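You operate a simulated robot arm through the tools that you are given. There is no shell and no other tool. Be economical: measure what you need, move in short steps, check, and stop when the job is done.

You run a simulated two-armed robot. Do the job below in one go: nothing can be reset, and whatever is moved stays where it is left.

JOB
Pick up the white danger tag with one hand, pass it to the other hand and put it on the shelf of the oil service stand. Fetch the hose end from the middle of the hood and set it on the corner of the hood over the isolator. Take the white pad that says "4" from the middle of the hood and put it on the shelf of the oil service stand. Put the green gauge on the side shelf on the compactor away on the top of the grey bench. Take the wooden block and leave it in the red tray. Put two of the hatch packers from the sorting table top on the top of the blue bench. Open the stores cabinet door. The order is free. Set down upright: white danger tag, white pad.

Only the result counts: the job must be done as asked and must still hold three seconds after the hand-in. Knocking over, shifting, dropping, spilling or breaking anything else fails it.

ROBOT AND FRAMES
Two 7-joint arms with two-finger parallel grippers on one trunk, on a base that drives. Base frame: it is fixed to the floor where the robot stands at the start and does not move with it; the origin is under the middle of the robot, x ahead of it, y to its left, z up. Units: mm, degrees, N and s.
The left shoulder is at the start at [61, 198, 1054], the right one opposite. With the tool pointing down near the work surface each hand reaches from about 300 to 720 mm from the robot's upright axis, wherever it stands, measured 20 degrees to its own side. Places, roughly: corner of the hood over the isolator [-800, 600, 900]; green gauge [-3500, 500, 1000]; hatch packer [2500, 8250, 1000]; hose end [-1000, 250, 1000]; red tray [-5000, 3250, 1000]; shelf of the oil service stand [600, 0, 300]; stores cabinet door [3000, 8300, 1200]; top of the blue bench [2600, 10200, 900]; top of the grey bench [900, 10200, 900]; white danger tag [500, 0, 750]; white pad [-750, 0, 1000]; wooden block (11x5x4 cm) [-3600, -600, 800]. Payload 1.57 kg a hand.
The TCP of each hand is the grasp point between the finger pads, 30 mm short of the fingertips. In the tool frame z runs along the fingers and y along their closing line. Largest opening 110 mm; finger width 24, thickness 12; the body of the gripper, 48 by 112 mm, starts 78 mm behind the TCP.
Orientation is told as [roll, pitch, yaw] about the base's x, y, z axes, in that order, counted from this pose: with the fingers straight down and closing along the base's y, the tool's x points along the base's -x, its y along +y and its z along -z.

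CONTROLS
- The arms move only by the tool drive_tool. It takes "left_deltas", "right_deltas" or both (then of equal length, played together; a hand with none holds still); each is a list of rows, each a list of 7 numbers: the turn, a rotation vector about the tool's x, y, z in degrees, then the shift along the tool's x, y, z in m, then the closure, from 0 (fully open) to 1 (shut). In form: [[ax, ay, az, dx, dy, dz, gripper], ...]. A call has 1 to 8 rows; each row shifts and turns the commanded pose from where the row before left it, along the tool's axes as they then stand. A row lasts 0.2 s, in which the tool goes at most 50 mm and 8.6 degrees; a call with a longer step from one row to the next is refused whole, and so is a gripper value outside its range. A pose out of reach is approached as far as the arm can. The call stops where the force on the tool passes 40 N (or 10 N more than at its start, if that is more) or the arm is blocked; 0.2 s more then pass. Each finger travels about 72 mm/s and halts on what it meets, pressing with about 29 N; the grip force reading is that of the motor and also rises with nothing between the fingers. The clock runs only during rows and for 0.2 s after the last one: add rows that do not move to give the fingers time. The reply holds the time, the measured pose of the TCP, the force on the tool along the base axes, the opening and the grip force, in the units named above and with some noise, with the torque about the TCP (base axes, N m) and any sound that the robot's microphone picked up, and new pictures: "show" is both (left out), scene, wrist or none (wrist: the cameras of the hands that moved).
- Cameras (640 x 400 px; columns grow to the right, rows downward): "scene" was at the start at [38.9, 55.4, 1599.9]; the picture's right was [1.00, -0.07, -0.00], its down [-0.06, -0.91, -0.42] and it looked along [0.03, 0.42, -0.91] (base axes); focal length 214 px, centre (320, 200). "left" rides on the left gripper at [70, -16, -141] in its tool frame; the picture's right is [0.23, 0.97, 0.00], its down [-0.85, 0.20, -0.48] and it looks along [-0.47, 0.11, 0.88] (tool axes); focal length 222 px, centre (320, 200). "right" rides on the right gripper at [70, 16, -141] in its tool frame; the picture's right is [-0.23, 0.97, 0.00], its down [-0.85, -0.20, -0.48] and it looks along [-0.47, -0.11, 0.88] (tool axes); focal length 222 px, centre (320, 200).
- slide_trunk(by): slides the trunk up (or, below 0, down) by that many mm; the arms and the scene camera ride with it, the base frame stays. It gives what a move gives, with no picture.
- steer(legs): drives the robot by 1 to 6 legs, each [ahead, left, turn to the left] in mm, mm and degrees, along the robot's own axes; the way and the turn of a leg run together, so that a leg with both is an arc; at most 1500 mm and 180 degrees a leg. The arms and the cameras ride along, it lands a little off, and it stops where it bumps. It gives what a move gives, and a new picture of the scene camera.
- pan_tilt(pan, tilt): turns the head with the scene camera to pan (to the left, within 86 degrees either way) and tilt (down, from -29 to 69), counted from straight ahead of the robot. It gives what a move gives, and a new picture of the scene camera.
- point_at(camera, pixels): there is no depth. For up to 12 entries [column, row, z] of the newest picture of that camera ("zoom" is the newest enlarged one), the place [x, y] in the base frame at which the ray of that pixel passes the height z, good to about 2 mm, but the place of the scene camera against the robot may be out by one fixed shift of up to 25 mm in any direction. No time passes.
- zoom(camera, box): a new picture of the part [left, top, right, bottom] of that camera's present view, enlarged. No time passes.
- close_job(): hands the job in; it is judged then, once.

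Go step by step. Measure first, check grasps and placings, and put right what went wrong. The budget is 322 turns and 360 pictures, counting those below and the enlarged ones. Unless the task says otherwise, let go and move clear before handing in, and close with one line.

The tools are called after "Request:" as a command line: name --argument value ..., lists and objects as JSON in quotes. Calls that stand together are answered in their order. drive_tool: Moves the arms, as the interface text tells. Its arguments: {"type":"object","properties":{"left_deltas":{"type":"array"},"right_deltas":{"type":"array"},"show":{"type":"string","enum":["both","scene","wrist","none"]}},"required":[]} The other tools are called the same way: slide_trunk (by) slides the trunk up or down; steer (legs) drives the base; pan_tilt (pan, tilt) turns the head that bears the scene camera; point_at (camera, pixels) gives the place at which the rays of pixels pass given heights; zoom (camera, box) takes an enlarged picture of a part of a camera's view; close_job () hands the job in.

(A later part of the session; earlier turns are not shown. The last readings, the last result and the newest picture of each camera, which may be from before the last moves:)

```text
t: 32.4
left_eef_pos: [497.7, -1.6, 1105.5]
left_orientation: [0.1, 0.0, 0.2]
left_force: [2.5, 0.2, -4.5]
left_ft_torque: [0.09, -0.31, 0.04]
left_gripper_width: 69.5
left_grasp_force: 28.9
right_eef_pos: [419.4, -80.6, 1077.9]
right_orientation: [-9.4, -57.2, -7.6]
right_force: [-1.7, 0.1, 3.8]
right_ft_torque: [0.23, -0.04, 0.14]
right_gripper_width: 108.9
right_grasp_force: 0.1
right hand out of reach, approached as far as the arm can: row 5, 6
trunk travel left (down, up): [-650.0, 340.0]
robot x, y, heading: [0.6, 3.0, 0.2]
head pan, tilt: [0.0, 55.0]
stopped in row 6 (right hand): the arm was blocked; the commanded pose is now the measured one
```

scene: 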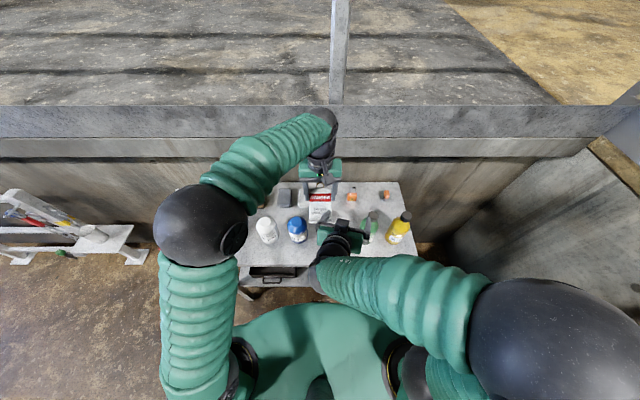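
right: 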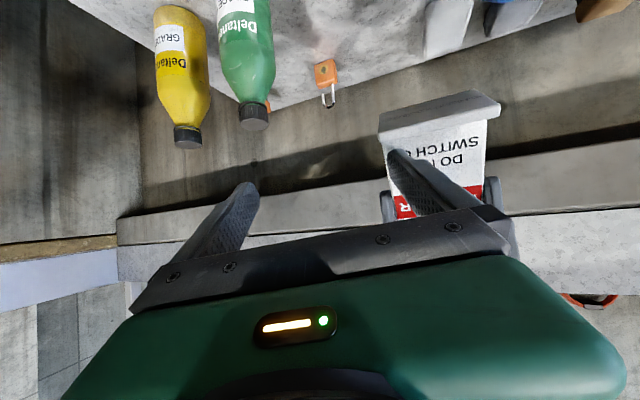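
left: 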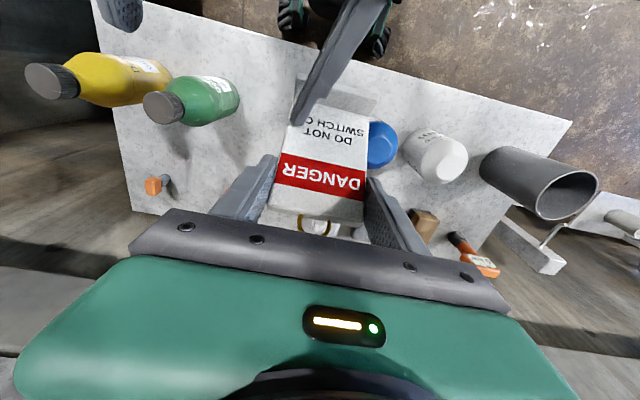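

The tag is now in the left hand only, but the right arm jammed and one of its fingers rests against the tag's face. I'll draw the tag away forward and down, then move the right hand off to the right.

Request:
drive_tool --left_deltas '[[0, 0, 0, -0.015, 0, 0.013, 1], [0, 0, 0, -0.02, 0, 0.018, 1], [0, 0, 0, -0.02, 0, 0.018, 1]]' --show "none"

Request:
drive_tool --right_deltas '[[0, 0, 0, 0, -0.03, 0, 0], [0, 0, 0, 0, -0.04, 0, 0], [0, 0, 0, 0, -0.04, 0, 0], [0, 0, 0, 0, -0.04, 0, 0]]' --show "both"

```text
t: 33.2
left_eef_pos: [551.3, -2.1, 1056.7]
left_orientation: [0.0, -0.1, 0.0]
left_force: [-0.6, -0.2, 0.5]
left_ft_torque: [0.0, -0.04, 0.02]
left_gripper_width: 69.0
left_grasp_force: 29.3
right_eef_pos: [418.0, -79.5, 1077.7]
right_orientation: [-9.4, -57.2, -7.6]
right_force: [1.3, 1.0, 0.6]
right_ft_torque: [0.01, -0.01, -0.02]
right_gripper_width: 110.1
right_grasp_force: 0.1
trunk travel left (down, up): [-650.0, 340.0]
robot x, y, heading: [-0.8, -0.2, 0.1]
head pan, tilt: [0.0, 55.0]
```

```text
t: 34.2
left_eef_pos: [551.4, -2.6, 1057.3]
left_orientation: [0.0, -0.1, 0.0]
left_force: [0.5, 0.5, -0.8]
left_ft_torque: [0.03, 0.0, 0.01]
left_gripper_width: 69.4
left_grasp_force: 28.9
right_eef_pos: [455.0, -167.0, 1127.5]
right_orientation: [-9.2, -57.1, -7.4]
right_force: [1.1, 0.8, 0.1]
right_ft_torque: [0.0, 0.01, -0.01]
right_gripper_width: 110.1
right_grasp_force: 0.0
right hand out of reach, approached as far as the arm can: row 1, 2, 3, 4
trunk travel left (down, up): [-650.0, 340.0]
robot x, y, heading: [0.5, -0.6, 0.1]
head pan, tilt: [0.0, 55.0]
```

scene: 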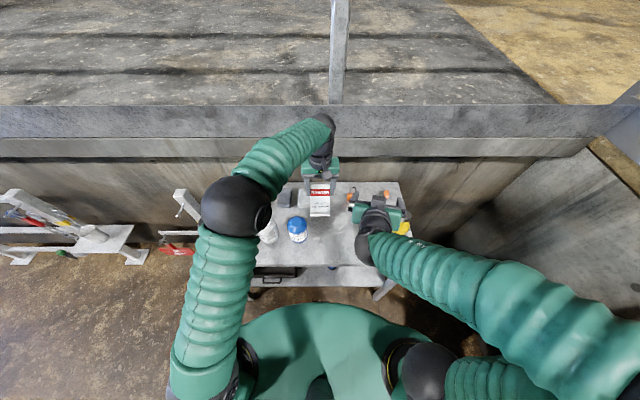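
right: 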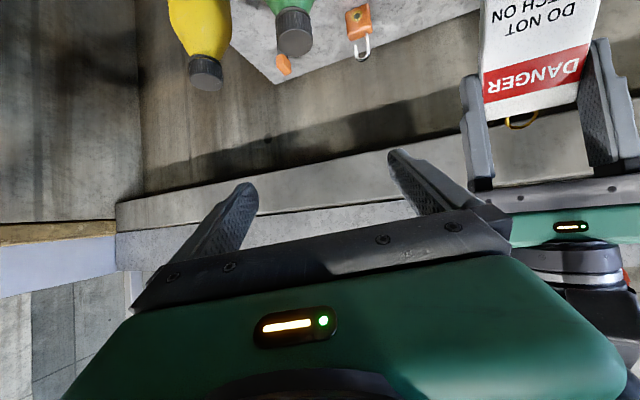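

The tag is free in the left hand. I'll straighten the right hand to its rest attitude while backing off is still pending.

Request:
drive_tool --right_deltas '[[0, 8, 0, 0, -0.01, 0, 0], [0, 8, 0, 0, -0.01, 0, 0], [0, 8, 0, 0, -0.01, 0, 0], [0, 8, 0, 0, -0.01, 0, 0], [0, 8, 0, 0, -0.01, 0, 0], [0, 8, 0, 0, -0.01, 0, 0], [0, 8, 0, 0, 0, 0, 0]]' --show "none"

Request:
steer --legs '[[-180, 0, 0]]'

```text
t: 35.8
left_eef_pos: [552.8, -1.8, 1056.9]
left_orientation: [0.0, 0.0, 0.0]
left_force: [0.0, -0.1, -0.4]
left_ft_torque: [0.03, 0.03, -0.01]
left_gripper_width: 69.4
left_grasp_force: 28.4
right_eef_pos: [442.0, -222.1, 1130.9]
right_orientation: [-5.0, -1.3, -15.1]
right_force: [0.1, 0.4, -0.8]
right_ft_torque: [-0.04, 0.04, 0.02]
right_gripper_width: 109.8
right_grasp_force: 0.0
trunk travel left (down, up): [-650.0, 340.0]
robot x, y, heading: [2.3, 0.3, -0.0]
head pan, tilt: [0.0, 55.0]
```

```text
t: 37.3
left_eef_pos: [373.5, -2.5, 1057.0]
left_orientation: [0.0, 0.0, 0.0]
left_force: [-0.1, -0.9, 0.1]
left_ft_torque: [-0.01, 0.01, -0.02]
left_gripper_width: 69.4
left_grasp_force: 28.9
right_eef_pos: [261.5, -223.4, 1131.8]
right_orientation: [-5.0, -1.4, -15.2]
right_force: [0.3, 0.0, 0.0]
right_ft_torque: [-0.01, 0.02, -0.04]
right_gripper_width: 110.1
right_grasp_force: 0.1
trunk travel left (down, up): [-650.0, 340.0]
robot x, y, heading: [-184.0, -1.9, 0.1]
head pan, tilt: [0.0, 55.0]
```

scene: 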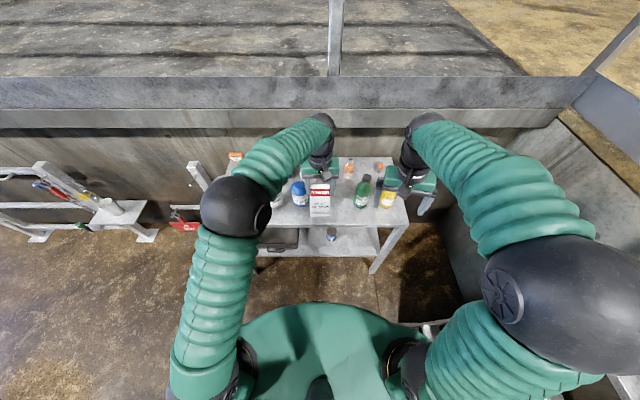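

Request:
drive_tool --left_deltas '[[0, -8.4, 0, 0.01, 0, 0, 1], [0, -8.4, 0, 0.01, 0, 0, 1], [0, -8.4, 0, 0.01, 0, 0, 1], [0, -8.4, 0, 0.01, 0, 0, 1], [0, -8.4, 0, 0.01, 0, 0, 1], [0, 0, 0, 0.03, 0, -0.027, 1], [0, 0, 0, 0, 0, 0, 1]]' --show "both"

Request:
zoom --camera "scene" --box '[240, 140, 420, 280]'

```text
t: 38.5
left_eef_pos: [367.1, 138.0, 1058.8]
left_orientation: [-1.9, -39.5, 18.1]
left_force: [0.0, 0.1, 0.0]
left_ft_torque: [0.0, -0.01, -0.01]
left_gripper_width: 69.4
left_grasp_force: 28.8
right_eef_pos: [256.5, -219.5, 1134.3]
right_orientation: [-5.1, -1.7, -15.1]
right_force: [0.2, -0.7, -0.2]
right_ft_torque: [-0.01, -0.04, -0.02]
right_gripper_width: 109.9
right_grasp_force: 0.1
trunk travel left (down, up): [-650.0, 340.0]
robot x, y, heading: [-181.9, 1.6, -0.2]
head pan, tilt: [0.0, 55.0]
stopped in row 5 (left hand): the arm was blocked; the commanded pose is now the measured one
```

scene: 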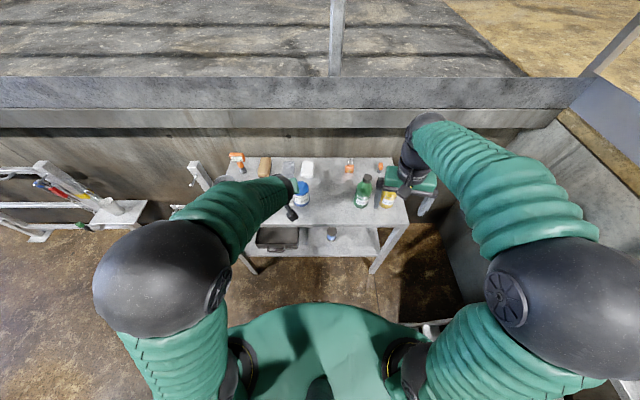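
left: 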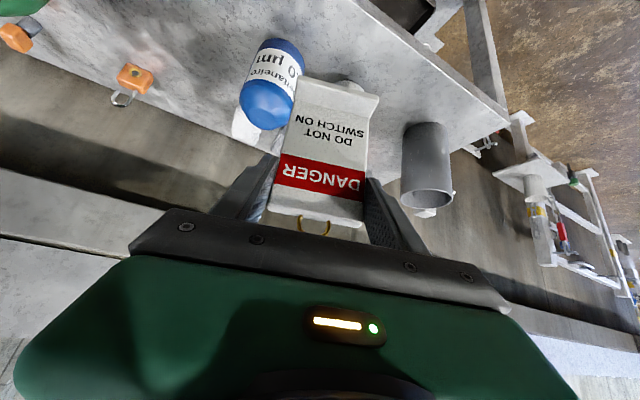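

```text
2.86 times, centred on (330, 210) of scene
```

zoom: 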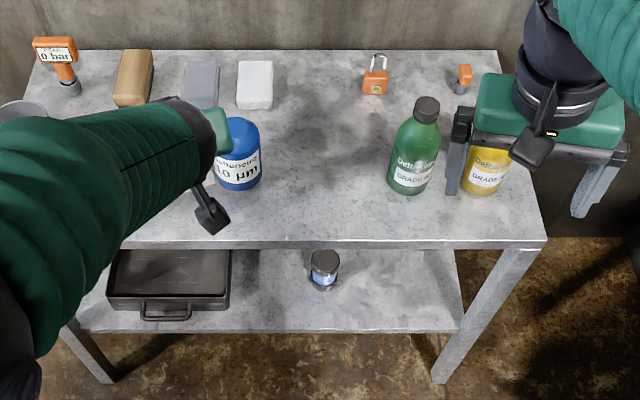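

The left arm swung to y≈138 when pitched in front of the robot, so I should keep each hand on its own side. I'll measure the shelf: its front edge, the can near (331,240), the tray and the right end.

Request:
point_at --camera "scene" --pixels '[[331, 241, 300], [358, 256, 300], [379.6, 254.8, 300], [300, 256, 300], [298, 248, 300], [298, 226, 300], [374, 226, 300], [358, 226, 770], [283, 228, 770], [406, 225, 770], [362, 208, 778], [390, 207, 778], [303, 206, 778]]'

```text
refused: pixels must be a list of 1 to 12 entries
```

Request:
point_at --camera "scene" --pixels '[[331, 241, 300], [358, 256, 300], [379.6, 254.8, 300], [300, 256, 300], [298, 248, 300], [298, 226, 300], [374, 226, 300], [358, 226, 770], [283, 228, 770], [406, 225, 770], [362, 208, 778], [303, 206, 778]]'

```text
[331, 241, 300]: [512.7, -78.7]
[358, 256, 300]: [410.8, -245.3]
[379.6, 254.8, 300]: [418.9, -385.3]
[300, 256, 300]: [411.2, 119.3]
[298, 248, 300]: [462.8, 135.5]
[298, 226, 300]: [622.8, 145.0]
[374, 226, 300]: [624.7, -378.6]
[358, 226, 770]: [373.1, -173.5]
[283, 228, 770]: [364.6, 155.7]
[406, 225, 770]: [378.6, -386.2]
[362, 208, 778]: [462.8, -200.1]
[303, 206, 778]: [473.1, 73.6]
```

Request:
pan_tilt --pan -75 --tilt 45

```text
t: 39.9
left_eef_pos: [365.8, 130.7, 1059.4]
left_orientation: [-1.9, -39.5, 17.5]
left_force: [0.7, -0.8, 0.0]
left_ft_torque: [0.01, 0.01, -0.01]
left_gripper_width: 69.4
left_grasp_force: 29.1
right_eef_pos: [255.7, -222.2, 1133.4]
right_orientation: [-5.0, -1.7, -15.2]
right_force: [-0.1, 0.1, 1.2]
right_ft_torque: [0.0, -0.01, 0.01]
right_gripper_width: 109.9
right_grasp_force: 0.1
trunk travel left (down, up): [-650.0, 340.0]
robot x, y, heading: [-179.3, 0.1, -0.0]
head pan, tilt: [-75.0, 45.0]
```

scene: 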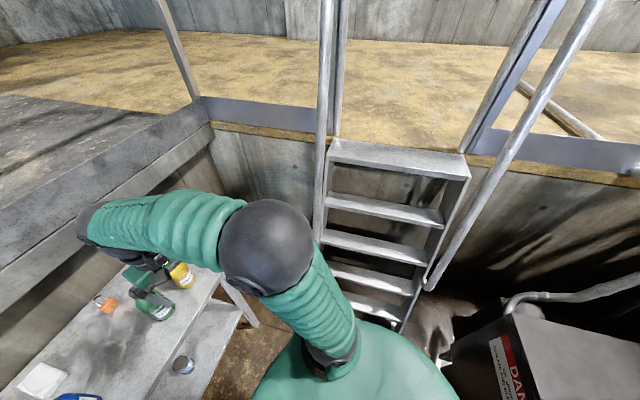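

Request:
point_at --camera "scene" --pixels '[[400, 330, 0], [365, 310, 100], [427, 290, 400], [258, 327, 0], [452, 340, 0], [505, 320, 900], [265, 300, 50]]'

```text
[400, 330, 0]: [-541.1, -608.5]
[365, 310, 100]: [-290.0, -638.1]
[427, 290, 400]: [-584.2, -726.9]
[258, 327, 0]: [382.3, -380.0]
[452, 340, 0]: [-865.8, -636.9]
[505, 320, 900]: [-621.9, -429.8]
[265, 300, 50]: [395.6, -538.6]
```

Request:
steer --legs '[[0, 0, -35], [-100, 0, 0]]'

```text
t: 42.8
left_eef_pos: [262.0, -149.7, 1059.4]
left_orientation: [-1.7, -39.4, -17.4]
left_force: [-0.3, 0.1, 0.2]
left_ft_torque: [0.01, 0.0, -0.02]
left_gripper_width: 69.2
left_grasp_force: 29.1
right_eef_pos: [-33.0, -376.6, 1132.8]
right_orientation: [-5.1, -1.6, -50.4]
right_force: [-0.7, -0.6, 0.1]
right_ft_torque: [-0.01, -0.03, 0.01]
right_gripper_width: 110.2
right_grasp_force: 0.0
trunk travel left (down, up): [-650.0, 340.0]
robot x, y, heading: [-264.7, 57.9, -35.0]
head pan, tilt: [-75.0, 45.0]
```

scene: 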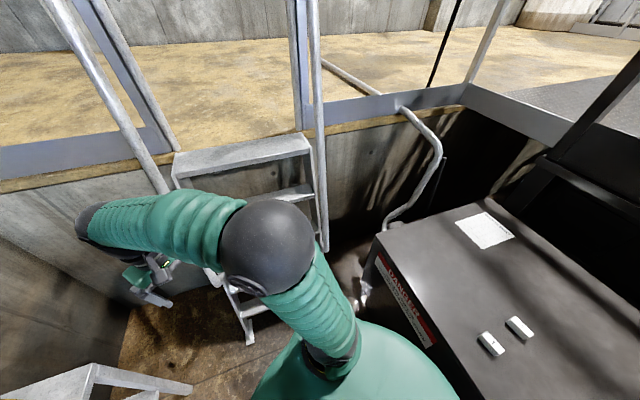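

Request:
slide_trunk --by -590

Request:
pan_tilt --pan 25 --tilt 35

```text
refused: -590 is not a number from -400 to 400
```

```text
t: 44.5
left_eef_pos: [259.2, -148.4, 1060.5]
left_orientation: [-1.8, -39.7, -17.5]
left_force: [-0.3, 0.1, 0.3]
left_ft_torque: [-0.01, 0.02, 0.0]
left_gripper_width: 69.4
left_grasp_force: 28.7
right_eef_pos: [-34.7, -375.0, 1133.8]
right_orientation: [-4.9, -1.7, -50.4]
right_force: [0.7, 0.0, -0.5]
right_ft_torque: [0.02, 0.02, 0.0]
right_gripper_width: 110.0
right_grasp_force: 0.0
trunk travel left (down, up): [-650.0, 340.0]
robot x, y, heading: [-263.7, 58.3, -35.3]
head pan, tilt: [25.0, 35.0]
```

scene: 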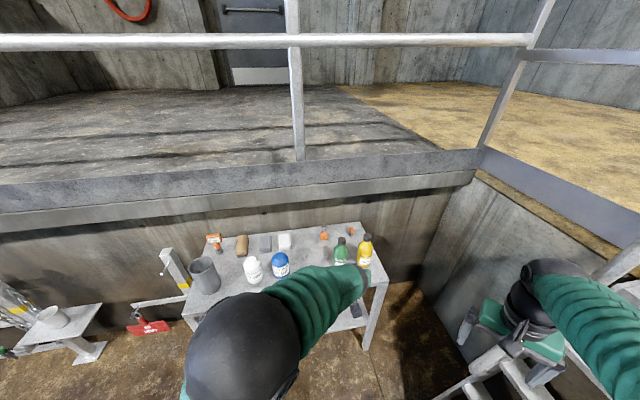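

Request:
slide_trunk --by -300

Request:
slide_trunk --by -280

Request:
drive_tool --left_deltas '[[0, 0, 0, 0, 0, 0, 1]]' --show "both"

```text
t: 47.5
left_eef_pos: [265.2, -151.3, 802.6]
left_orientation: [-9.4, -42.3, -11.7]
left_force: [0.8, -0.2, 0.1]
left_ft_torque: [0.0, -0.02, -0.01]
left_gripper_width: 69.3
left_grasp_force: 28.8
right_eef_pos: [-34.3, -374.8, 832.8]
right_orientation: [-5.0, -1.7, -50.3]
right_force: [-0.6, 0.1, 0.1]
right_ft_torque: [-0.01, 0.0, -0.03]
right_gripper_width: 110.0
right_grasp_force: 0.1
trunk travel left (down, up): [-350.0, 640.0]
robot x, y, heading: [-261.9, 58.0, -35.2]
head pan, tilt: [25.0, 35.0]
```

```text
t: 50.4
left_eef_pos: [263.9, -151.7, 523.3]
left_orientation: [-9.5, -42.2, -11.8]
left_force: [-0.4, -1.2, -0.2]
left_ft_torque: [0.02, 0.02, 0.01]
left_gripper_width: 69.1
left_grasp_force: 29.0
right_eef_pos: [-35.6, -375.0, 552.7]
right_orientation: [-5.1, -1.8, -50.3]
right_force: [0.3, 0.4, -0.2]
right_ft_torque: [0.02, -0.02, 0.0]
right_gripper_width: 109.9
right_grasp_force: 0.1
trunk travel left (down, up): [-70.0, 920.0]
robot x, y, heading: [-262.4, 60.7, -35.1]
head pan, tilt: [25.0, 35.0]
```

```text
t: 51.0
left_eef_pos: [266.8, -147.0, 523.0]
left_orientation: [-9.4, -42.3, -11.3]
left_force: [0.2, 0.5, 0.0]
left_ft_torque: [0.02, 0.0, 0.0]
left_gripper_width: 69.1
left_grasp_force: 28.9
right_eef_pos: [-36.1, -374.0, 553.2]
right_orientation: [-5.0, -1.8, -50.3]
right_force: [-0.4, 0.4, -1.4]
right_ft_torque: [0.0, 0.0, -0.03]
right_gripper_width: 110.2
right_grasp_force: 0.1
trunk travel left (down, up): [-70.0, 920.0]
robot x, y, heading: [-262.3, 57.8, -35.4]
head pan, tilt: [25.0, 35.0]
stopped in row 1 (left hand): the arm was blocked; the commanded pose is now the measured one
```

scene: 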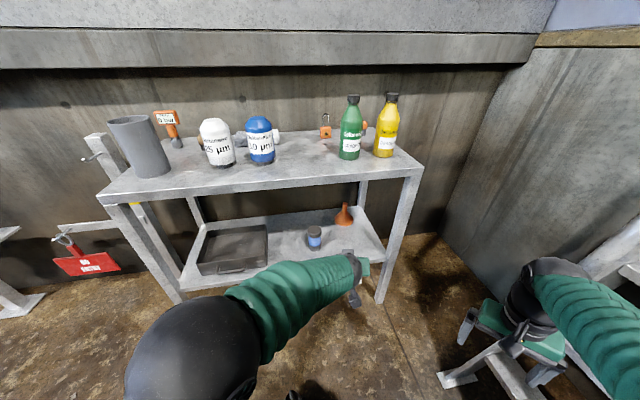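
left: 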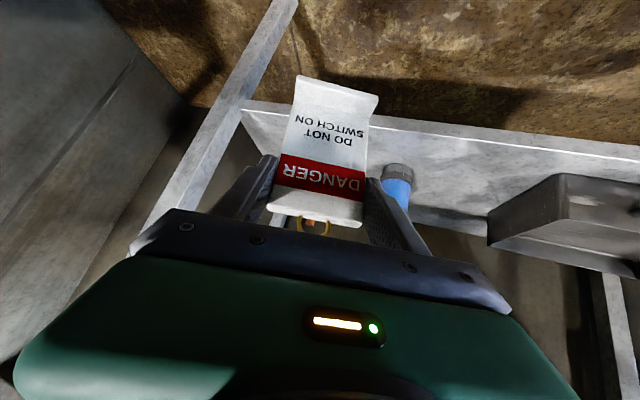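

The hand is at shelf level in front of the stand, but a limit has rolled it -9°. I'll move the left hand outward to its own side and take the roll out.

Request:
drive_tool --left_deltas '[[0, 0, 0, 0, 0.03, 0, 1], [0, 0, 0, 0, 0.03, 0, 1], [0, 0, 0, 0, 0.03, 0, 1], [-3.1, 0, 0, 0, 0, 0, 1], [-3.1, 0, 0, 0, 0, 0, 1], [-3.1, 0, 0, 0, 0, 0, 1]]' --show "wrist"

```text
t: 52.4
left_eef_pos: [292.8, -66.8, 513.6]
left_orientation: [0.0, -42.2, -11.8]
left_force: [-0.3, -0.3, -0.4]
left_ft_torque: [-0.01, 0.01, 0.0]
left_gripper_width: 69.2
left_grasp_force: 29.2
right_eef_pos: [-35.1, -374.2, 554.8]
right_orientation: [-5.1, -1.8, -50.3]
right_force: [-0.2, 1.1, 0.9]
right_ft_torque: [0.01, -0.01, 0.0]
right_gripper_width: 109.8
right_grasp_force: 0.0
trunk travel left (down, up): [-70.0, 920.0]
robot x, y, heading: [-263.8, 57.1, -35.0]
head pan, tilt: [25.0, 35.0]
```

left: 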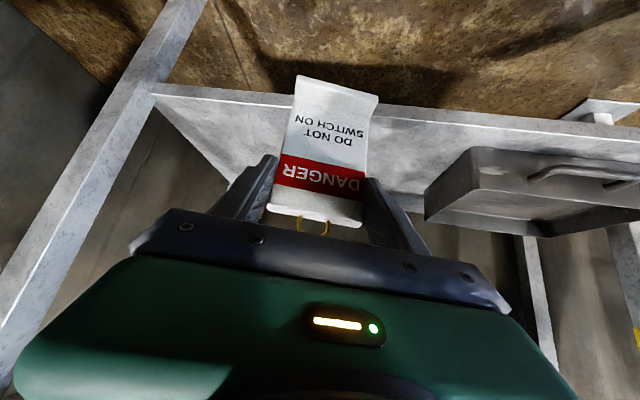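

Request:
zoom --camera "left" --box '[120, 40, 320, 165]'

Request:
zoom --camera "scene" --box '[170, 180, 410, 330]'

```text
3.20 times, centred on (220, 102) of left
```

zoom: 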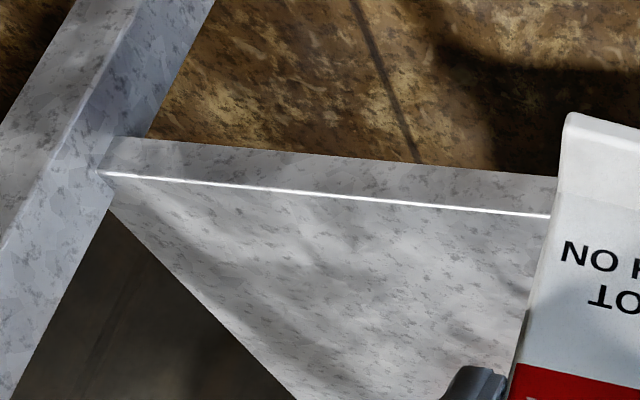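

```text
2.67 times, centred on (290, 255) of scene
```

zoom: 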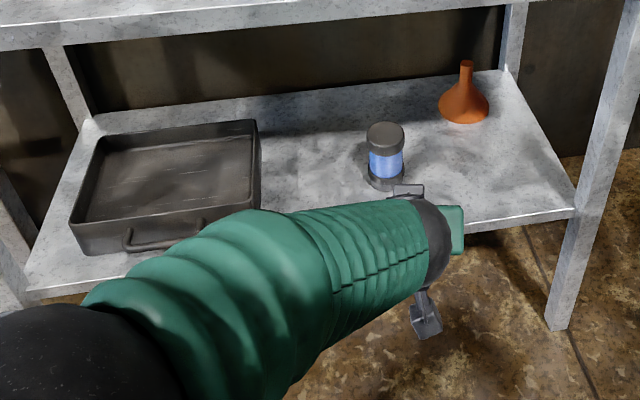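

Request:
point_at --camera "left" --pixels '[[154.4, 94.2, 250], [154.4, 94.2, 300], [154.4, 94.2, 350]]'

Request:
point_at --camera "scene" --pixels '[[385.9, 258, 250], [385.9, 258, 300], [385.9, 258, 350], [314, 250, 300]]'

```text
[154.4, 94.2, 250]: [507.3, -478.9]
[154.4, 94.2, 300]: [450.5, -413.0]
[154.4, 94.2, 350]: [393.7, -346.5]
```

```text
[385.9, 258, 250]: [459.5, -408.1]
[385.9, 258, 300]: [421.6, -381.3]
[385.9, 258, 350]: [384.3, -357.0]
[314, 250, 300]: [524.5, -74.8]
```

Request:
steer --legs '[[100, 0, 0]]'

Request:
zoom --camera "left" --box '[0, 0, 640, 400]'

```text
t: 53.5
left_eef_pos: [372.8, -122.7, 513.8]
left_orientation: [-0.1, -42.3, -11.8]
left_force: [0.7, 1.0, 0.0]
left_ft_torque: [0.0, 0.04, 0.0]
left_gripper_width: 69.6
left_grasp_force: 28.8
right_eef_pos: [47.8, -432.2, 553.6]
right_orientation: [-4.9, -1.8, -50.3]
right_force: [0.7, -0.2, 0.5]
right_ft_torque: [-0.02, 0.02, 0.04]
right_gripper_width: 109.9
right_grasp_force: 0.0
trunk travel left (down, up): [-70.0, 920.0]
robot x, y, heading: [-176.5, 0.2, -35.1]
head pan, tilt: [25.0, 35.0]
```

scene: 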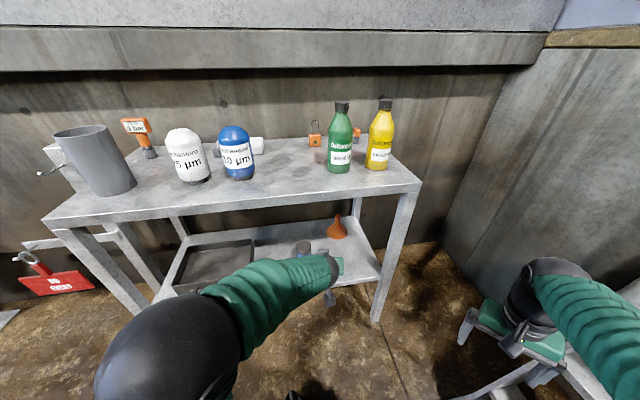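

```text
1.00 times, centred on (320, 200) of left (not enlarged: the box is as wide or as high as the picture)
```

zoom: 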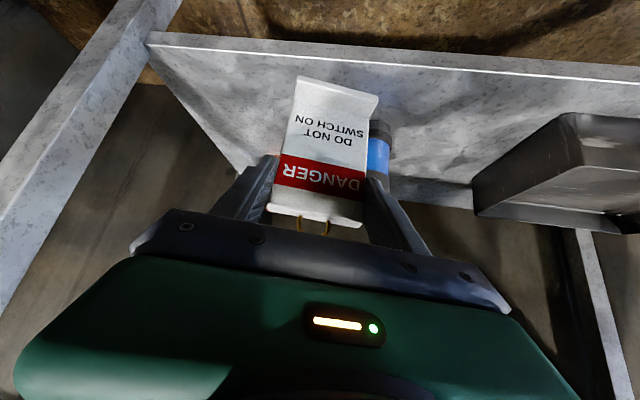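

Request:
point_at --camera "left" --pixels '[[150, 44.5, 300], [150, 44.5, 350], [320, 57, 300], [320, 57, 350], [370, 172, 330], [246, 172, 330], [476, 190, 330]]'

```text
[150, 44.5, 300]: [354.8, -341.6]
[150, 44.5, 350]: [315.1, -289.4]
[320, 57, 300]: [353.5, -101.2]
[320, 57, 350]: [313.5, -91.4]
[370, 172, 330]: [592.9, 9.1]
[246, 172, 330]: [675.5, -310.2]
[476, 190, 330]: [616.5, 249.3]
```

Request:
point_at --camera "zoom" --pixels '[[150, 44.5, 250], [150, 44.5, 300], [150, 44.5, 350], [320, 57, 300], [370, 172, 330], [246, 172, 330], [476, 190, 330]]'

```text
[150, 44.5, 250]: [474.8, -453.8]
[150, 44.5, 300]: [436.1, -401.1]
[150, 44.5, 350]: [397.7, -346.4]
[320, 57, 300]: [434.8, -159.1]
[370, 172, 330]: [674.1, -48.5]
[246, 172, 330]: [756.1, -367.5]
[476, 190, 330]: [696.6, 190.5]
```

Triangulating gives the shelf top at z≈340 with its front edge at x≈405; the tag's foot is about 95 mm below the TCP. I'll lower 40 mm and drive 100 mm in.

Request:
slide_trunk --by -40

Request:
steer --legs '[[100, 0, 0]]'

Request:
zoom --camera "left" --box '[0, 0, 640, 400]'

```text
t: 54.3
left_eef_pos: [373.3, -123.0, 474.0]
left_orientation: [-0.1, -42.4, -11.7]
left_force: [0.0, -0.2, -0.1]
left_ft_torque: [0.0, 0.0, -0.02]
left_gripper_width: 69.6
left_grasp_force: 29.3
right_eef_pos: [44.4, -431.2, 515.1]
right_orientation: [-5.1, -1.7, -50.3]
right_force: [-1.2, 0.9, 0.3]
right_ft_torque: [-0.04, -0.04, 0.02]
right_gripper_width: 110.1
right_grasp_force: 0.0
trunk travel left (down, up): [-30.0, 960.0]
robot x, y, heading: [-183.6, 0.4, -35.3]
head pan, tilt: [25.0, 35.0]
```

```text
t: 55.5
left_eef_pos: [454.7, -180.7, 473.6]
left_orientation: [-0.1, -42.3, -11.7]
left_force: [1.1, -0.4, -0.1]
left_ft_torque: [0.05, 0.01, -0.03]
left_gripper_width: 69.1
left_grasp_force: 29.5
right_eef_pos: [127.9, -489.4, 513.8]
right_orientation: [-5.0, -1.8, -50.2]
right_force: [0.1, 0.1, -0.4]
right_ft_torque: [0.01, 0.03, 0.0]
right_gripper_width: 109.7
right_grasp_force: 0.1
trunk travel left (down, up): [-30.0, 960.0]
robot x, y, heading: [-104.4, -57.4, -35.0]
head pan, tilt: [25.0, 35.0]
```

scene: 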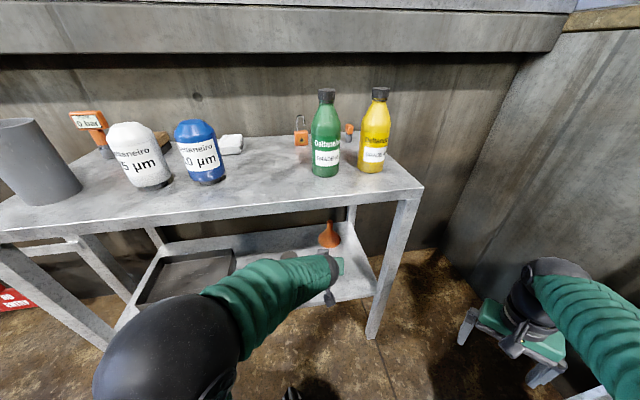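

```text
1.00 times, centred on (320, 200) of left (not enlarged: the box is as wide or as high as the picture)
```

zoom: 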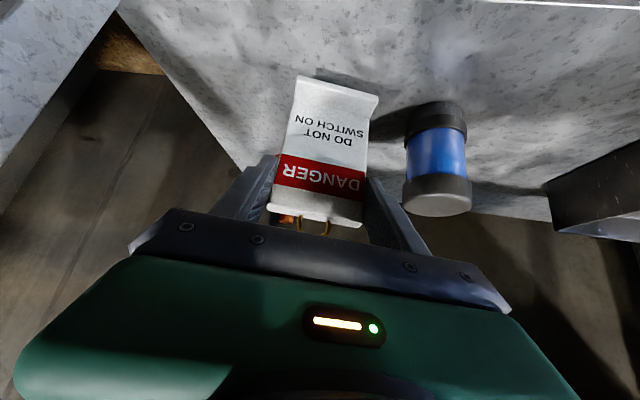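

Request:
point_at --camera "zoom" --pixels '[[435, 102, 340], [407, 115, 340], [467, 118, 340], [335, 70, 340], [405, 190, 420], [440, 215, 440]]'

```text
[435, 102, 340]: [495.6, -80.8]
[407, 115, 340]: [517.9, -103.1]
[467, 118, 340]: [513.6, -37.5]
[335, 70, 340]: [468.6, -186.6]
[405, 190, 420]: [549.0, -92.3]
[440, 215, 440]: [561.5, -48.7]
```

Request:
drive_tool --left_deltas '[[0, 0, 0, 0.0101, 0, 0.0111, 1], [0, 0, 0, 0.0067, 0, 0.0074, 1], [0, 0, 0, 0.0034, 0, 0.0037, 1], [0, 0, 0, 0.0027, 0, 0.003, 1], [0, 0, 0, 0, 0, 0, 1]]' --show "wrist"

```text
t: 56.7
left_eef_pos: [455.9, -182.1, 449.5]
left_orientation: [-2.0, -43.0, -10.1]
left_force: [0.4, 1.3, 0.2]
left_ft_torque: [-0.01, 0.01, 0.01]
left_gripper_width: 69.4
left_grasp_force: 29.0
right_eef_pos: [128.8, -488.9, 514.6]
right_orientation: [-5.0, -1.9, -50.2]
right_force: [-0.5, -0.2, 0.2]
right_ft_torque: [0.0, 0.03, 0.01]
right_gripper_width: 110.1
right_grasp_force: 0.0
trunk travel left (down, up): [-30.0, 960.0]
robot x, y, heading: [-98.2, -57.8, -35.2]
head pan, tilt: [25.0, 35.0]
```

left: 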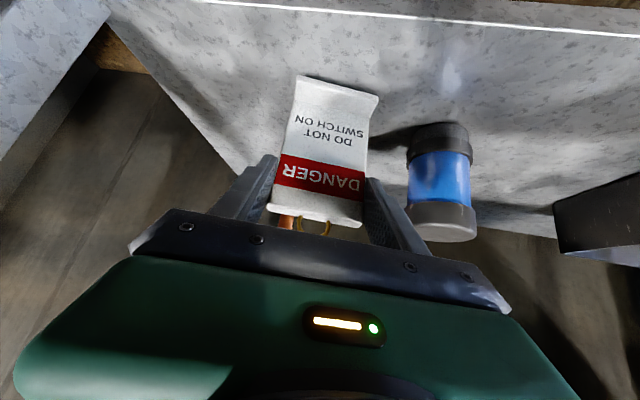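

Request:
slide_trunk --by -10

Request:
slide_trunk --by -6

Request:
zoom --camera "left" --box '[220, 40, 420, 165]'

```text
t: 57.3
left_eef_pos: [456.6, -181.4, 439.1]
left_orientation: [-1.9, -43.0, -10.3]
left_force: [0.0, -0.1, -0.2]
left_ft_torque: [0.0, 0.04, 0.01]
left_gripper_width: 69.4
left_grasp_force: 29.0
right_eef_pos: [127.9, -488.7, 505.1]
right_orientation: [-5.1, -1.8, -50.2]
right_force: [0.0, -0.2, -0.5]
right_ft_torque: [-0.03, -0.04, 0.01]
right_gripper_width: 110.0
right_grasp_force: 0.0
trunk travel left (down, up): [-20.0, 970.0]
robot x, y, heading: [-97.2, -58.7, -34.9]
head pan, tilt: [25.0, 35.0]
```

```text
t: 57.8
left_eef_pos: [457.6, -182.0, 434.4]
left_orientation: [-1.8, -43.2, -10.3]
left_force: [1.4, 3.7, 15.9]
left_ft_torque: [0.92, -0.07, 0.01]
left_gripper_width: 69.6
left_grasp_force: 29.2
right_eef_pos: [127.2, -490.3, 498.6]
right_orientation: [-4.9, -1.9, -50.3]
right_force: [0.1, -0.4, -0.5]
right_ft_torque: [-0.03, 0.02, -0.02]
right_gripper_width: 110.3
right_grasp_force: 0.0
trunk travel left (down, up): [-14.0, 976.0]
robot x, y, heading: [-98.2, -58.6, -35.3]
head pan, tilt: [25.0, 35.0]
```

```text
3.20 times, centred on (320, 102) of left
```

zoom: 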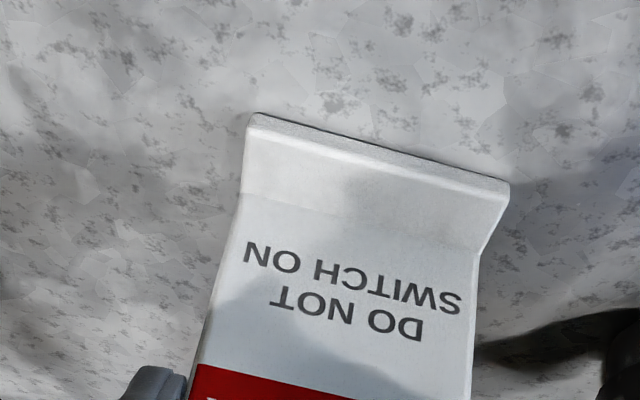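

The foot has touched the shelf (16 N at TCP z 434). I'll open the left hand gently and check.

Request:
drive_tool --left_deltas '[[0, 0, 0, 0, 0, 0, 0.33], [0, 0, 0, 0, 0, 0, 0.25], [0, 0, 0, 0, 0, 0, 0.1], [0, 0, 0, 0, 0, 0, 0], [0, 0, 0, 0, 0, 0, 0], [0, 0, 0, 0, 0, 0, 0]]' --show "wrist"

```text
t: 59.2
left_eef_pos: [456.8, -181.3, 432.3]
left_orientation: [-1.8, -42.8, -10.3]
left_force: [0.8, -0.6, -0.2]
left_ft_torque: [0.0, -0.02, -0.04]
left_gripper_width: 110.0
left_grasp_force: 0.0
right_eef_pos: [128.4, -489.0, 500.5]
right_orientation: [-4.9, -1.9, -50.2]
right_force: [-0.1, -0.4, -0.3]
right_ft_torque: [0.02, 0.01, 0.0]
right_gripper_width: 110.1
right_grasp_force: 0.0
trunk travel left (down, up): [-14.0, 976.0]
robot x, y, heading: [-102.2, -61.3, -35.0]
head pan, tilt: [25.0, 35.0]
```

left: 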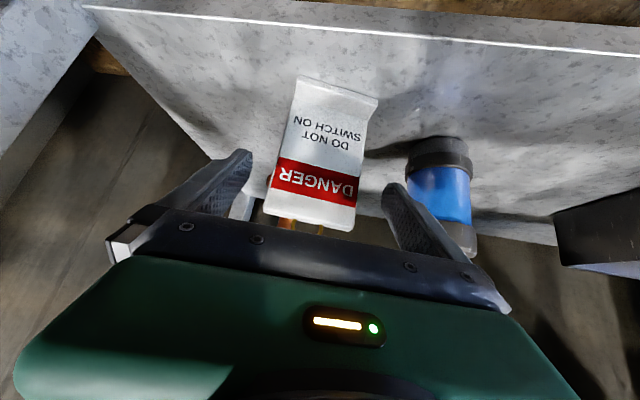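

The tag stands free on the shelf. I'll back the base straight out along the hand's axis.

Request:
steer --legs '[[-55, -25, 0], [-100, 0, 0]]'

Request:
zoom --camera "left" --box '[0, 0, 640, 400]'

```text
t: 60.9
left_eef_pos: [315.8, -111.5, 431.4]
left_orientation: [-1.8, -42.8, -10.3]
left_force: [0.5, 0.1, 0.4]
left_ft_torque: [0.0, -0.01, 0.01]
left_gripper_width: 109.5
left_grasp_force: 0.0
right_eef_pos: [-13.8, -420.2, 498.9]
right_orientation: [-5.0, -1.8, -50.2]
right_force: [0.8, 0.0, -0.3]
right_ft_torque: [-0.02, 0.02, -0.01]
right_gripper_width: 110.2
right_grasp_force: 0.1
trunk travel left (down, up): [-14.0, 976.0]
robot x, y, heading: [-240.4, 11.2, -35.0]
head pan, tilt: [25.0, 35.0]
```

scene: 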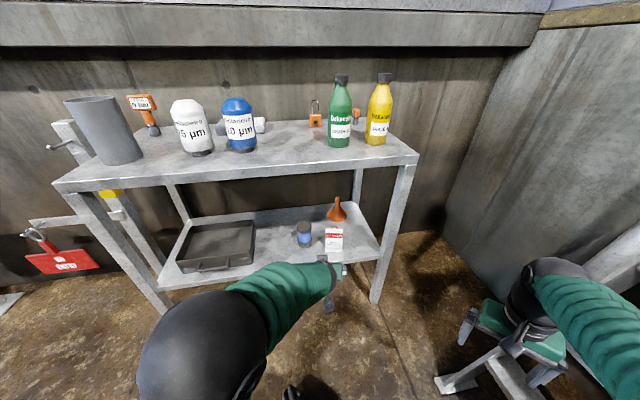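

```text
1.00 times, centred on (320, 200) of left (not enlarged: the box is as wide or as high as the picture)
```

zoom: 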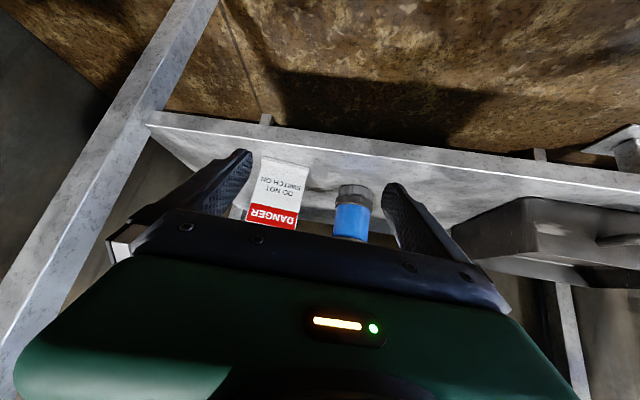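

The tag stands upright on the shelf at scene (334,243). Next I'll raise the trunk, straighten the left hand and turn toward the hood.

Request:
slide_trunk --by 400

Request:
slide_trunk --by 230

Request:
drive_tool --left_deltas '[[0, 8.5, 0, 0, 0.02, 0, 0], [0, 8.5, 0, 0, 0.02, 0, 0], [0, 8.5, 0, 0, 0.02, 0, 0], [0, 8.5, 0, 0, 0.02, 0, 0], [0, 8.5, 0, 0, 0.02, 0, 0]]' --right_deltas '[[0, 0, 0, 0, 0, 0, 0], [0, 0, 0, 0, 0, 0, 0], [0, 0, 0, 0, 0, 0, 0], [0, 0, 0, 0, 0, 0, 0], [0, 0, 0, 0, 0, 0, 0]]' --show "none"

Request:
steer --legs '[[0, 0, 100], [0, 0, 95]]'

```text
t: 64.8
left_eef_pos: [316.2, -112.4, 832.4]
left_orientation: [-1.6, -42.9, -10.2]
left_force: [0.0, 0.7, -0.3]
left_ft_torque: [-0.01, 0.02, 0.02]
left_gripper_width: 110.2
left_grasp_force: 0.1
right_eef_pos: [-13.6, -419.8, 898.8]
right_orientation: [-5.0, -1.9, -50.3]
right_force: [-0.9, 0.1, 0.5]
right_ft_torque: [-0.01, 0.01, 0.01]
right_gripper_width: 110.2
right_grasp_force: 0.2
trunk travel left (down, up): [-414.0, 576.0]
robot x, y, heading: [-235.3, 11.2, -35.1]
head pan, tilt: [25.0, 35.0]
```

```text
t: 67.2
left_eef_pos: [316.2, -111.2, 1063.1]
left_orientation: [-1.8, -43.0, -10.2]
left_force: [0.0, -0.3, 1.4]
left_ft_torque: [0.0, 0.0, 0.01]
left_gripper_width: 110.2
left_grasp_force: 0.1
right_eef_pos: [-12.7, -421.3, 1129.0]
right_orientation: [-5.0, -1.9, -50.1]
right_force: [-0.3, 1.4, -0.3]
right_ft_torque: [0.0, -0.01, -0.01]
right_gripper_width: 109.7
right_grasp_force: 0.1
trunk travel left (down, up): [-644.0, 346.0]
robot x, y, heading: [-241.5, 9.8, -35.1]
head pan, tilt: [25.0, 35.0]
```

```text
t: 68.4
left_eef_pos: [337.7, -11.0, 1058.3]
left_orientation: [-1.4, -0.2, -11.5]
left_force: [0.0, -0.1, -0.6]
left_ft_torque: [-0.03, -0.01, -0.04]
left_gripper_width: 110.1
left_grasp_force: 0.1
right_eef_pos: [-11.0, -418.6, 1129.9]
right_orientation: [-5.2, -1.8, -50.2]
right_force: [-0.7, 0.8, -0.5]
right_ft_torque: [0.0, 0.02, -0.02]
right_gripper_width: 110.0
right_grasp_force: 0.1
trunk travel left (down, up): [-644.0, 346.0]
robot x, y, heading: [-239.4, 5.8, -35.0]
head pan, tilt: [25.0, 35.0]
```

```text
t: 77.0
left_eef_pos: [-803.8, -109.3, 1060.3]
left_orientation: [-1.4, -0.4, -176.9]
left_force: [0.0, -0.7, 0.3]
left_ft_torque: [-0.01, -0.02, -0.03]
left_gripper_width: 110.0
left_grasp_force: 0.1
right_eef_pos: [-568.6, 372.5, 1129.0]
right_orientation: [-5.0, -1.8, 144.2]
right_force: [0.5, -0.5, 0.2]
right_ft_torque: [0.02, -0.02, 0.0]
right_gripper_width: 109.8
right_grasp_force: 0.0
trunk travel left (down, up): [-644.0, 346.0]
robot x, y, heading: [-240.0, 15.6, 159.4]
head pan, tilt: [25.0, 35.0]
```

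scene: 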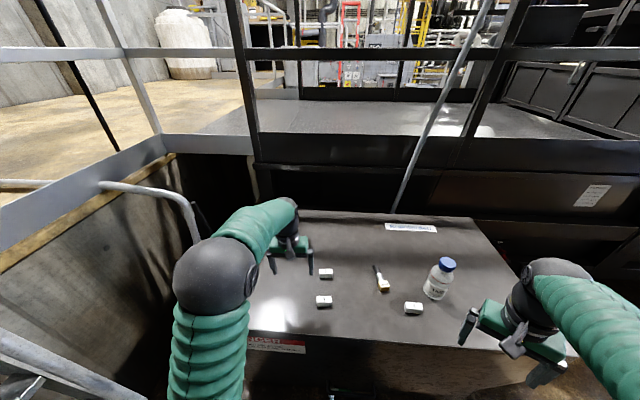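

Request:
zoom --camera "scene" --box '[290, 230, 470, 330]'

Request:
zoom --camera "left" --box '[0, 0, 640, 400]'

```text
3.56 times, centred on (380, 280) of scene
```

zoom: 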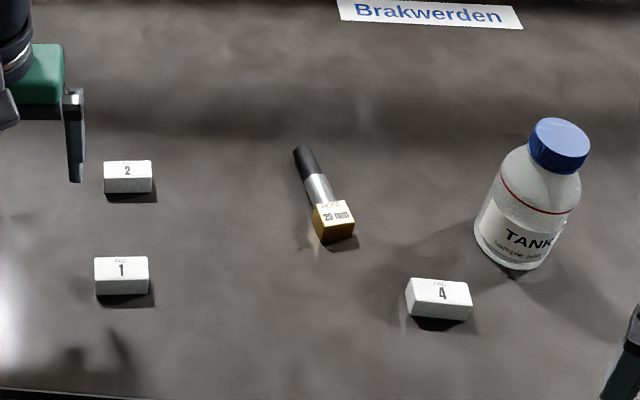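

```text
1.00 times, centred on (320, 200) of left (not enlarged: the box is as wide or as high as the picture)
```

zoom: 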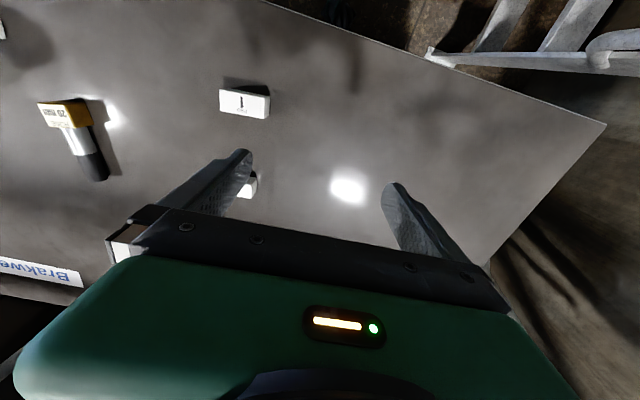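

Request:
point_at --camera "zoom" --pixels '[[239, 118, 850], [239, 118, 900], [239, 118, 950], [65, 125, 900], [95, 178, 900], [606, 124, 900]]'

Request:
point_at --camera "scene" --pixels '[[324.5, 305, 850], [324.5, 305, 900], [324.5, 305, 950], [413, 311, 900], [385, 288, 900], [376, 266, 900], [437, 298, 900]]'

```text
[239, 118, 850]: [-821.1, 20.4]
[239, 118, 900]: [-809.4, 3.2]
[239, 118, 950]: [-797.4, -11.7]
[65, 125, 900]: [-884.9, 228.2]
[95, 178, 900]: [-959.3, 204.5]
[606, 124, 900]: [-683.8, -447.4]
```

```text
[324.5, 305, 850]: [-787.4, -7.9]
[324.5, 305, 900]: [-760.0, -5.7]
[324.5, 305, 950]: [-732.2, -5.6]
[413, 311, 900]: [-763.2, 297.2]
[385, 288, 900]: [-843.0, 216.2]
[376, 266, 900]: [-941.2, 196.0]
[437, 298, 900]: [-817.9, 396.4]
```

Three numbered pads are on the hood: pad "4" at scene (413,308), with the hose end lying at (382,283). I'll square up to the hood and move to the robot's right so the right hand can work on them.

Request:
steer --legs '[[0, -110, 0], [0, 0, 20.6]]'

```text
t: 79.3
left_eef_pos: [-687.1, -178.4, 1063.8]
left_orientation: [-0.6, -0.8, -156.7]
left_force: [0.0, 1.3, -0.4]
left_ft_torque: [-0.05, -0.07, -0.03]
left_gripper_width: 110.2
left_grasp_force: 0.1
right_eef_pos: [-632.6, 354.6, 1126.8]
right_orientation: [-4.3, -1.8, 164.4]
right_force: [0.7, 1.8, 0.3]
right_ft_torque: [-0.05, 0.01, -0.01]
right_gripper_width: 110.2
right_grasp_force: 0.0
trunk travel left (down, up): [-644.0, 346.0]
robot x, y, heading: [-200.3, 120.6, 179.6]
head pan, tilt: [25.0, 35.0]
```

scene: 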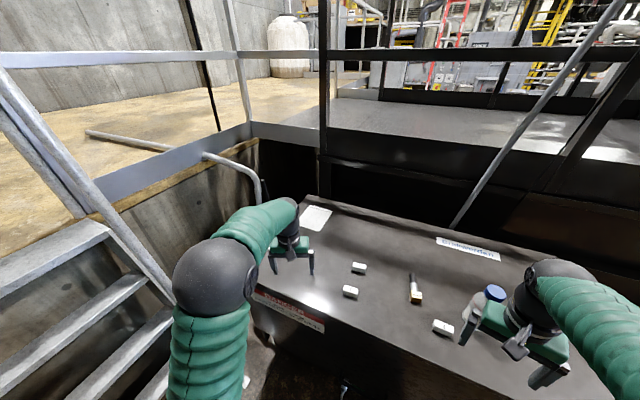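

Request:
drive_tool --right_deltas '[[-2.2, 0.9, -7.8, -0.03, 0, 0, 0], [-2.1, 0.9, -7.8, -0.03, 0, 0, 0], [0, 0, 0, -0.03, 0.02, 0, 0]]' --show "wrist"

```text
t: 80.1
left_eef_pos: [-688.5, -180.9, 1062.6]
left_orientation: [-0.9, -0.6, -156.8]
left_force: [0.3, 0.0, 0.0]
left_ft_torque: [-0.04, -0.04, 0.01]
left_gripper_width: 110.3
left_grasp_force: 0.1
right_eef_pos: [-721.4, 343.3, 1128.0]
right_orientation: [-0.4, 0.7, 179.9]
right_force: [-0.3, 0.9, -0.5]
right_ft_torque: [-0.04, -0.03, 0.0]
right_gripper_width: 109.7
right_grasp_force: 0.0
trunk travel left (down, up): [-644.0, 346.0]
robot x, y, heading: [-199.3, 116.5, 179.8]
head pan, tilt: [25.0, 35.0]
```

right: 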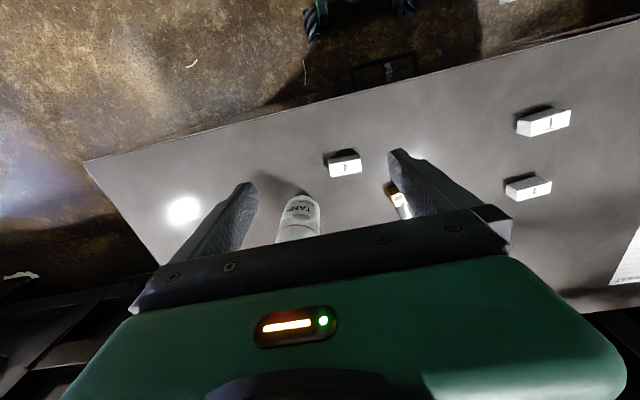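

Request:
zoom --camera "right" --box '[280, 120, 440, 220]'

Request:
point_at --camera "right" --pixels '[[344, 164, 850], [344, 164, 900], [85, 165, 850], [85, 165, 900], [330, 178, 850], [330, 178, 900]]'

```text
4.00 times, centred on (360, 170) of right
```

zoom: 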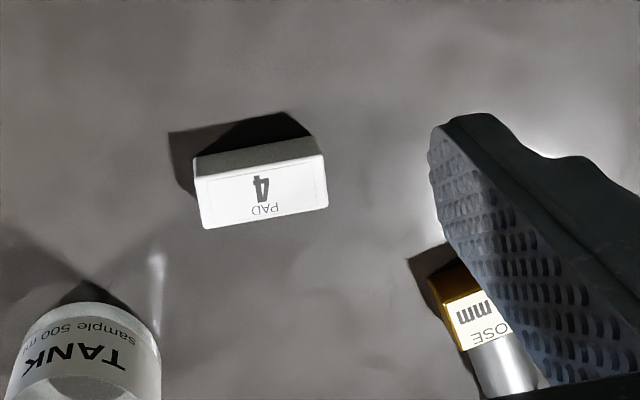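

```text
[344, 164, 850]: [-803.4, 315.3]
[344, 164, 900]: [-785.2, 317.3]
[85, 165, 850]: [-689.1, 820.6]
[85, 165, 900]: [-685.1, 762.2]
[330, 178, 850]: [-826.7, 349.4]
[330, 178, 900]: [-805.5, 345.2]
```

Request:
drive_tool --right_deltas '[[0, 0, 0, 0.03, 0, 0, 0], [0, -8, 0, 0, 0.005, 0, 0], [0, -8, 0, 0, 0.005, 0, 0], [0, -8, 0, 0, 0.005, 0, 0], [0, -8, 0, 0, 0, 0, 0], [0, -8, 0, 0, 0, 0, 0]]' --show "wrist"

```text
t: 81.5
left_eef_pos: [-686.2, -191.1, 1060.4]
left_orientation: [-1.4, -0.5, -156.7]
left_force: [0.8, 0.6, 0.3]
left_ft_torque: [0.0, 0.04, -0.04]
left_gripper_width: 110.1
left_grasp_force: 0.0
right_eef_pos: [-690.6, 321.7, 1131.2]
right_orientation: [-1.0, -39.6, -179.4]
right_force: [0.0, -0.8, 0.5]
right_ft_torque: [0.01, 0.02, 0.0]
right_gripper_width: 110.1
right_grasp_force: 0.0
trunk travel left (down, up): [-644.0, 346.0]
robot x, y, heading: [-202.4, 119.2, 179.4]
head pan, tilt: [25.0, 35.0]
```

right: 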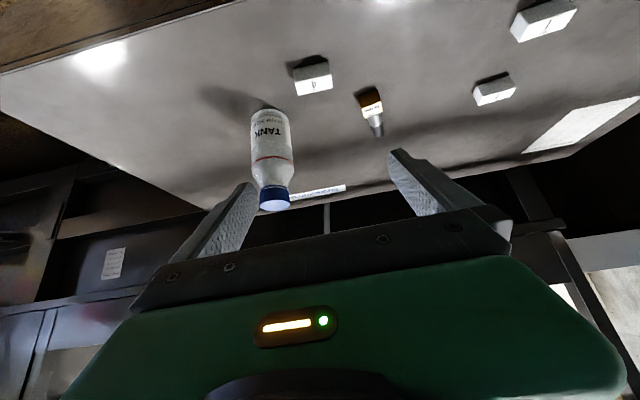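

Request:
zoom --camera "right" --box '[240, 30, 400, 130]'

```text
4.00 times, centred on (320, 80) of right
```

zoom: 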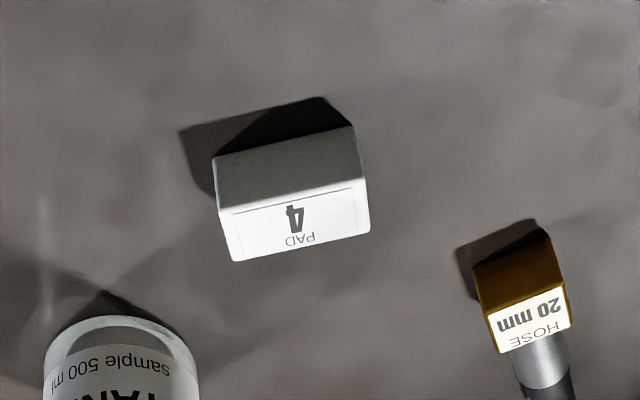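

Request:
point_at --camera "zoom" --pixels '[[290, 203, 850], [290, 203, 900], [218, 208, 900], [356, 180, 900], [370, 230, 900], [235, 260, 900], [214, 160, 880], [352, 128, 880], [478, 268, 880], [545, 238, 880], [555, 390, 880], [120, 320, 880]]'

```text
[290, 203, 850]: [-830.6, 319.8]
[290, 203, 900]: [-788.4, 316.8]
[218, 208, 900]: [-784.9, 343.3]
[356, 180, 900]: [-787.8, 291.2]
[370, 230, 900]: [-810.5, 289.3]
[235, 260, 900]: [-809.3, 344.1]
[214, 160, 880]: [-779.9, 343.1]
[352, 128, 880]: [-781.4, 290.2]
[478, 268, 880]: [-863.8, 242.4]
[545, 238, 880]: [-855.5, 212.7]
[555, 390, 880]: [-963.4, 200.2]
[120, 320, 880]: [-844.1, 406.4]
```

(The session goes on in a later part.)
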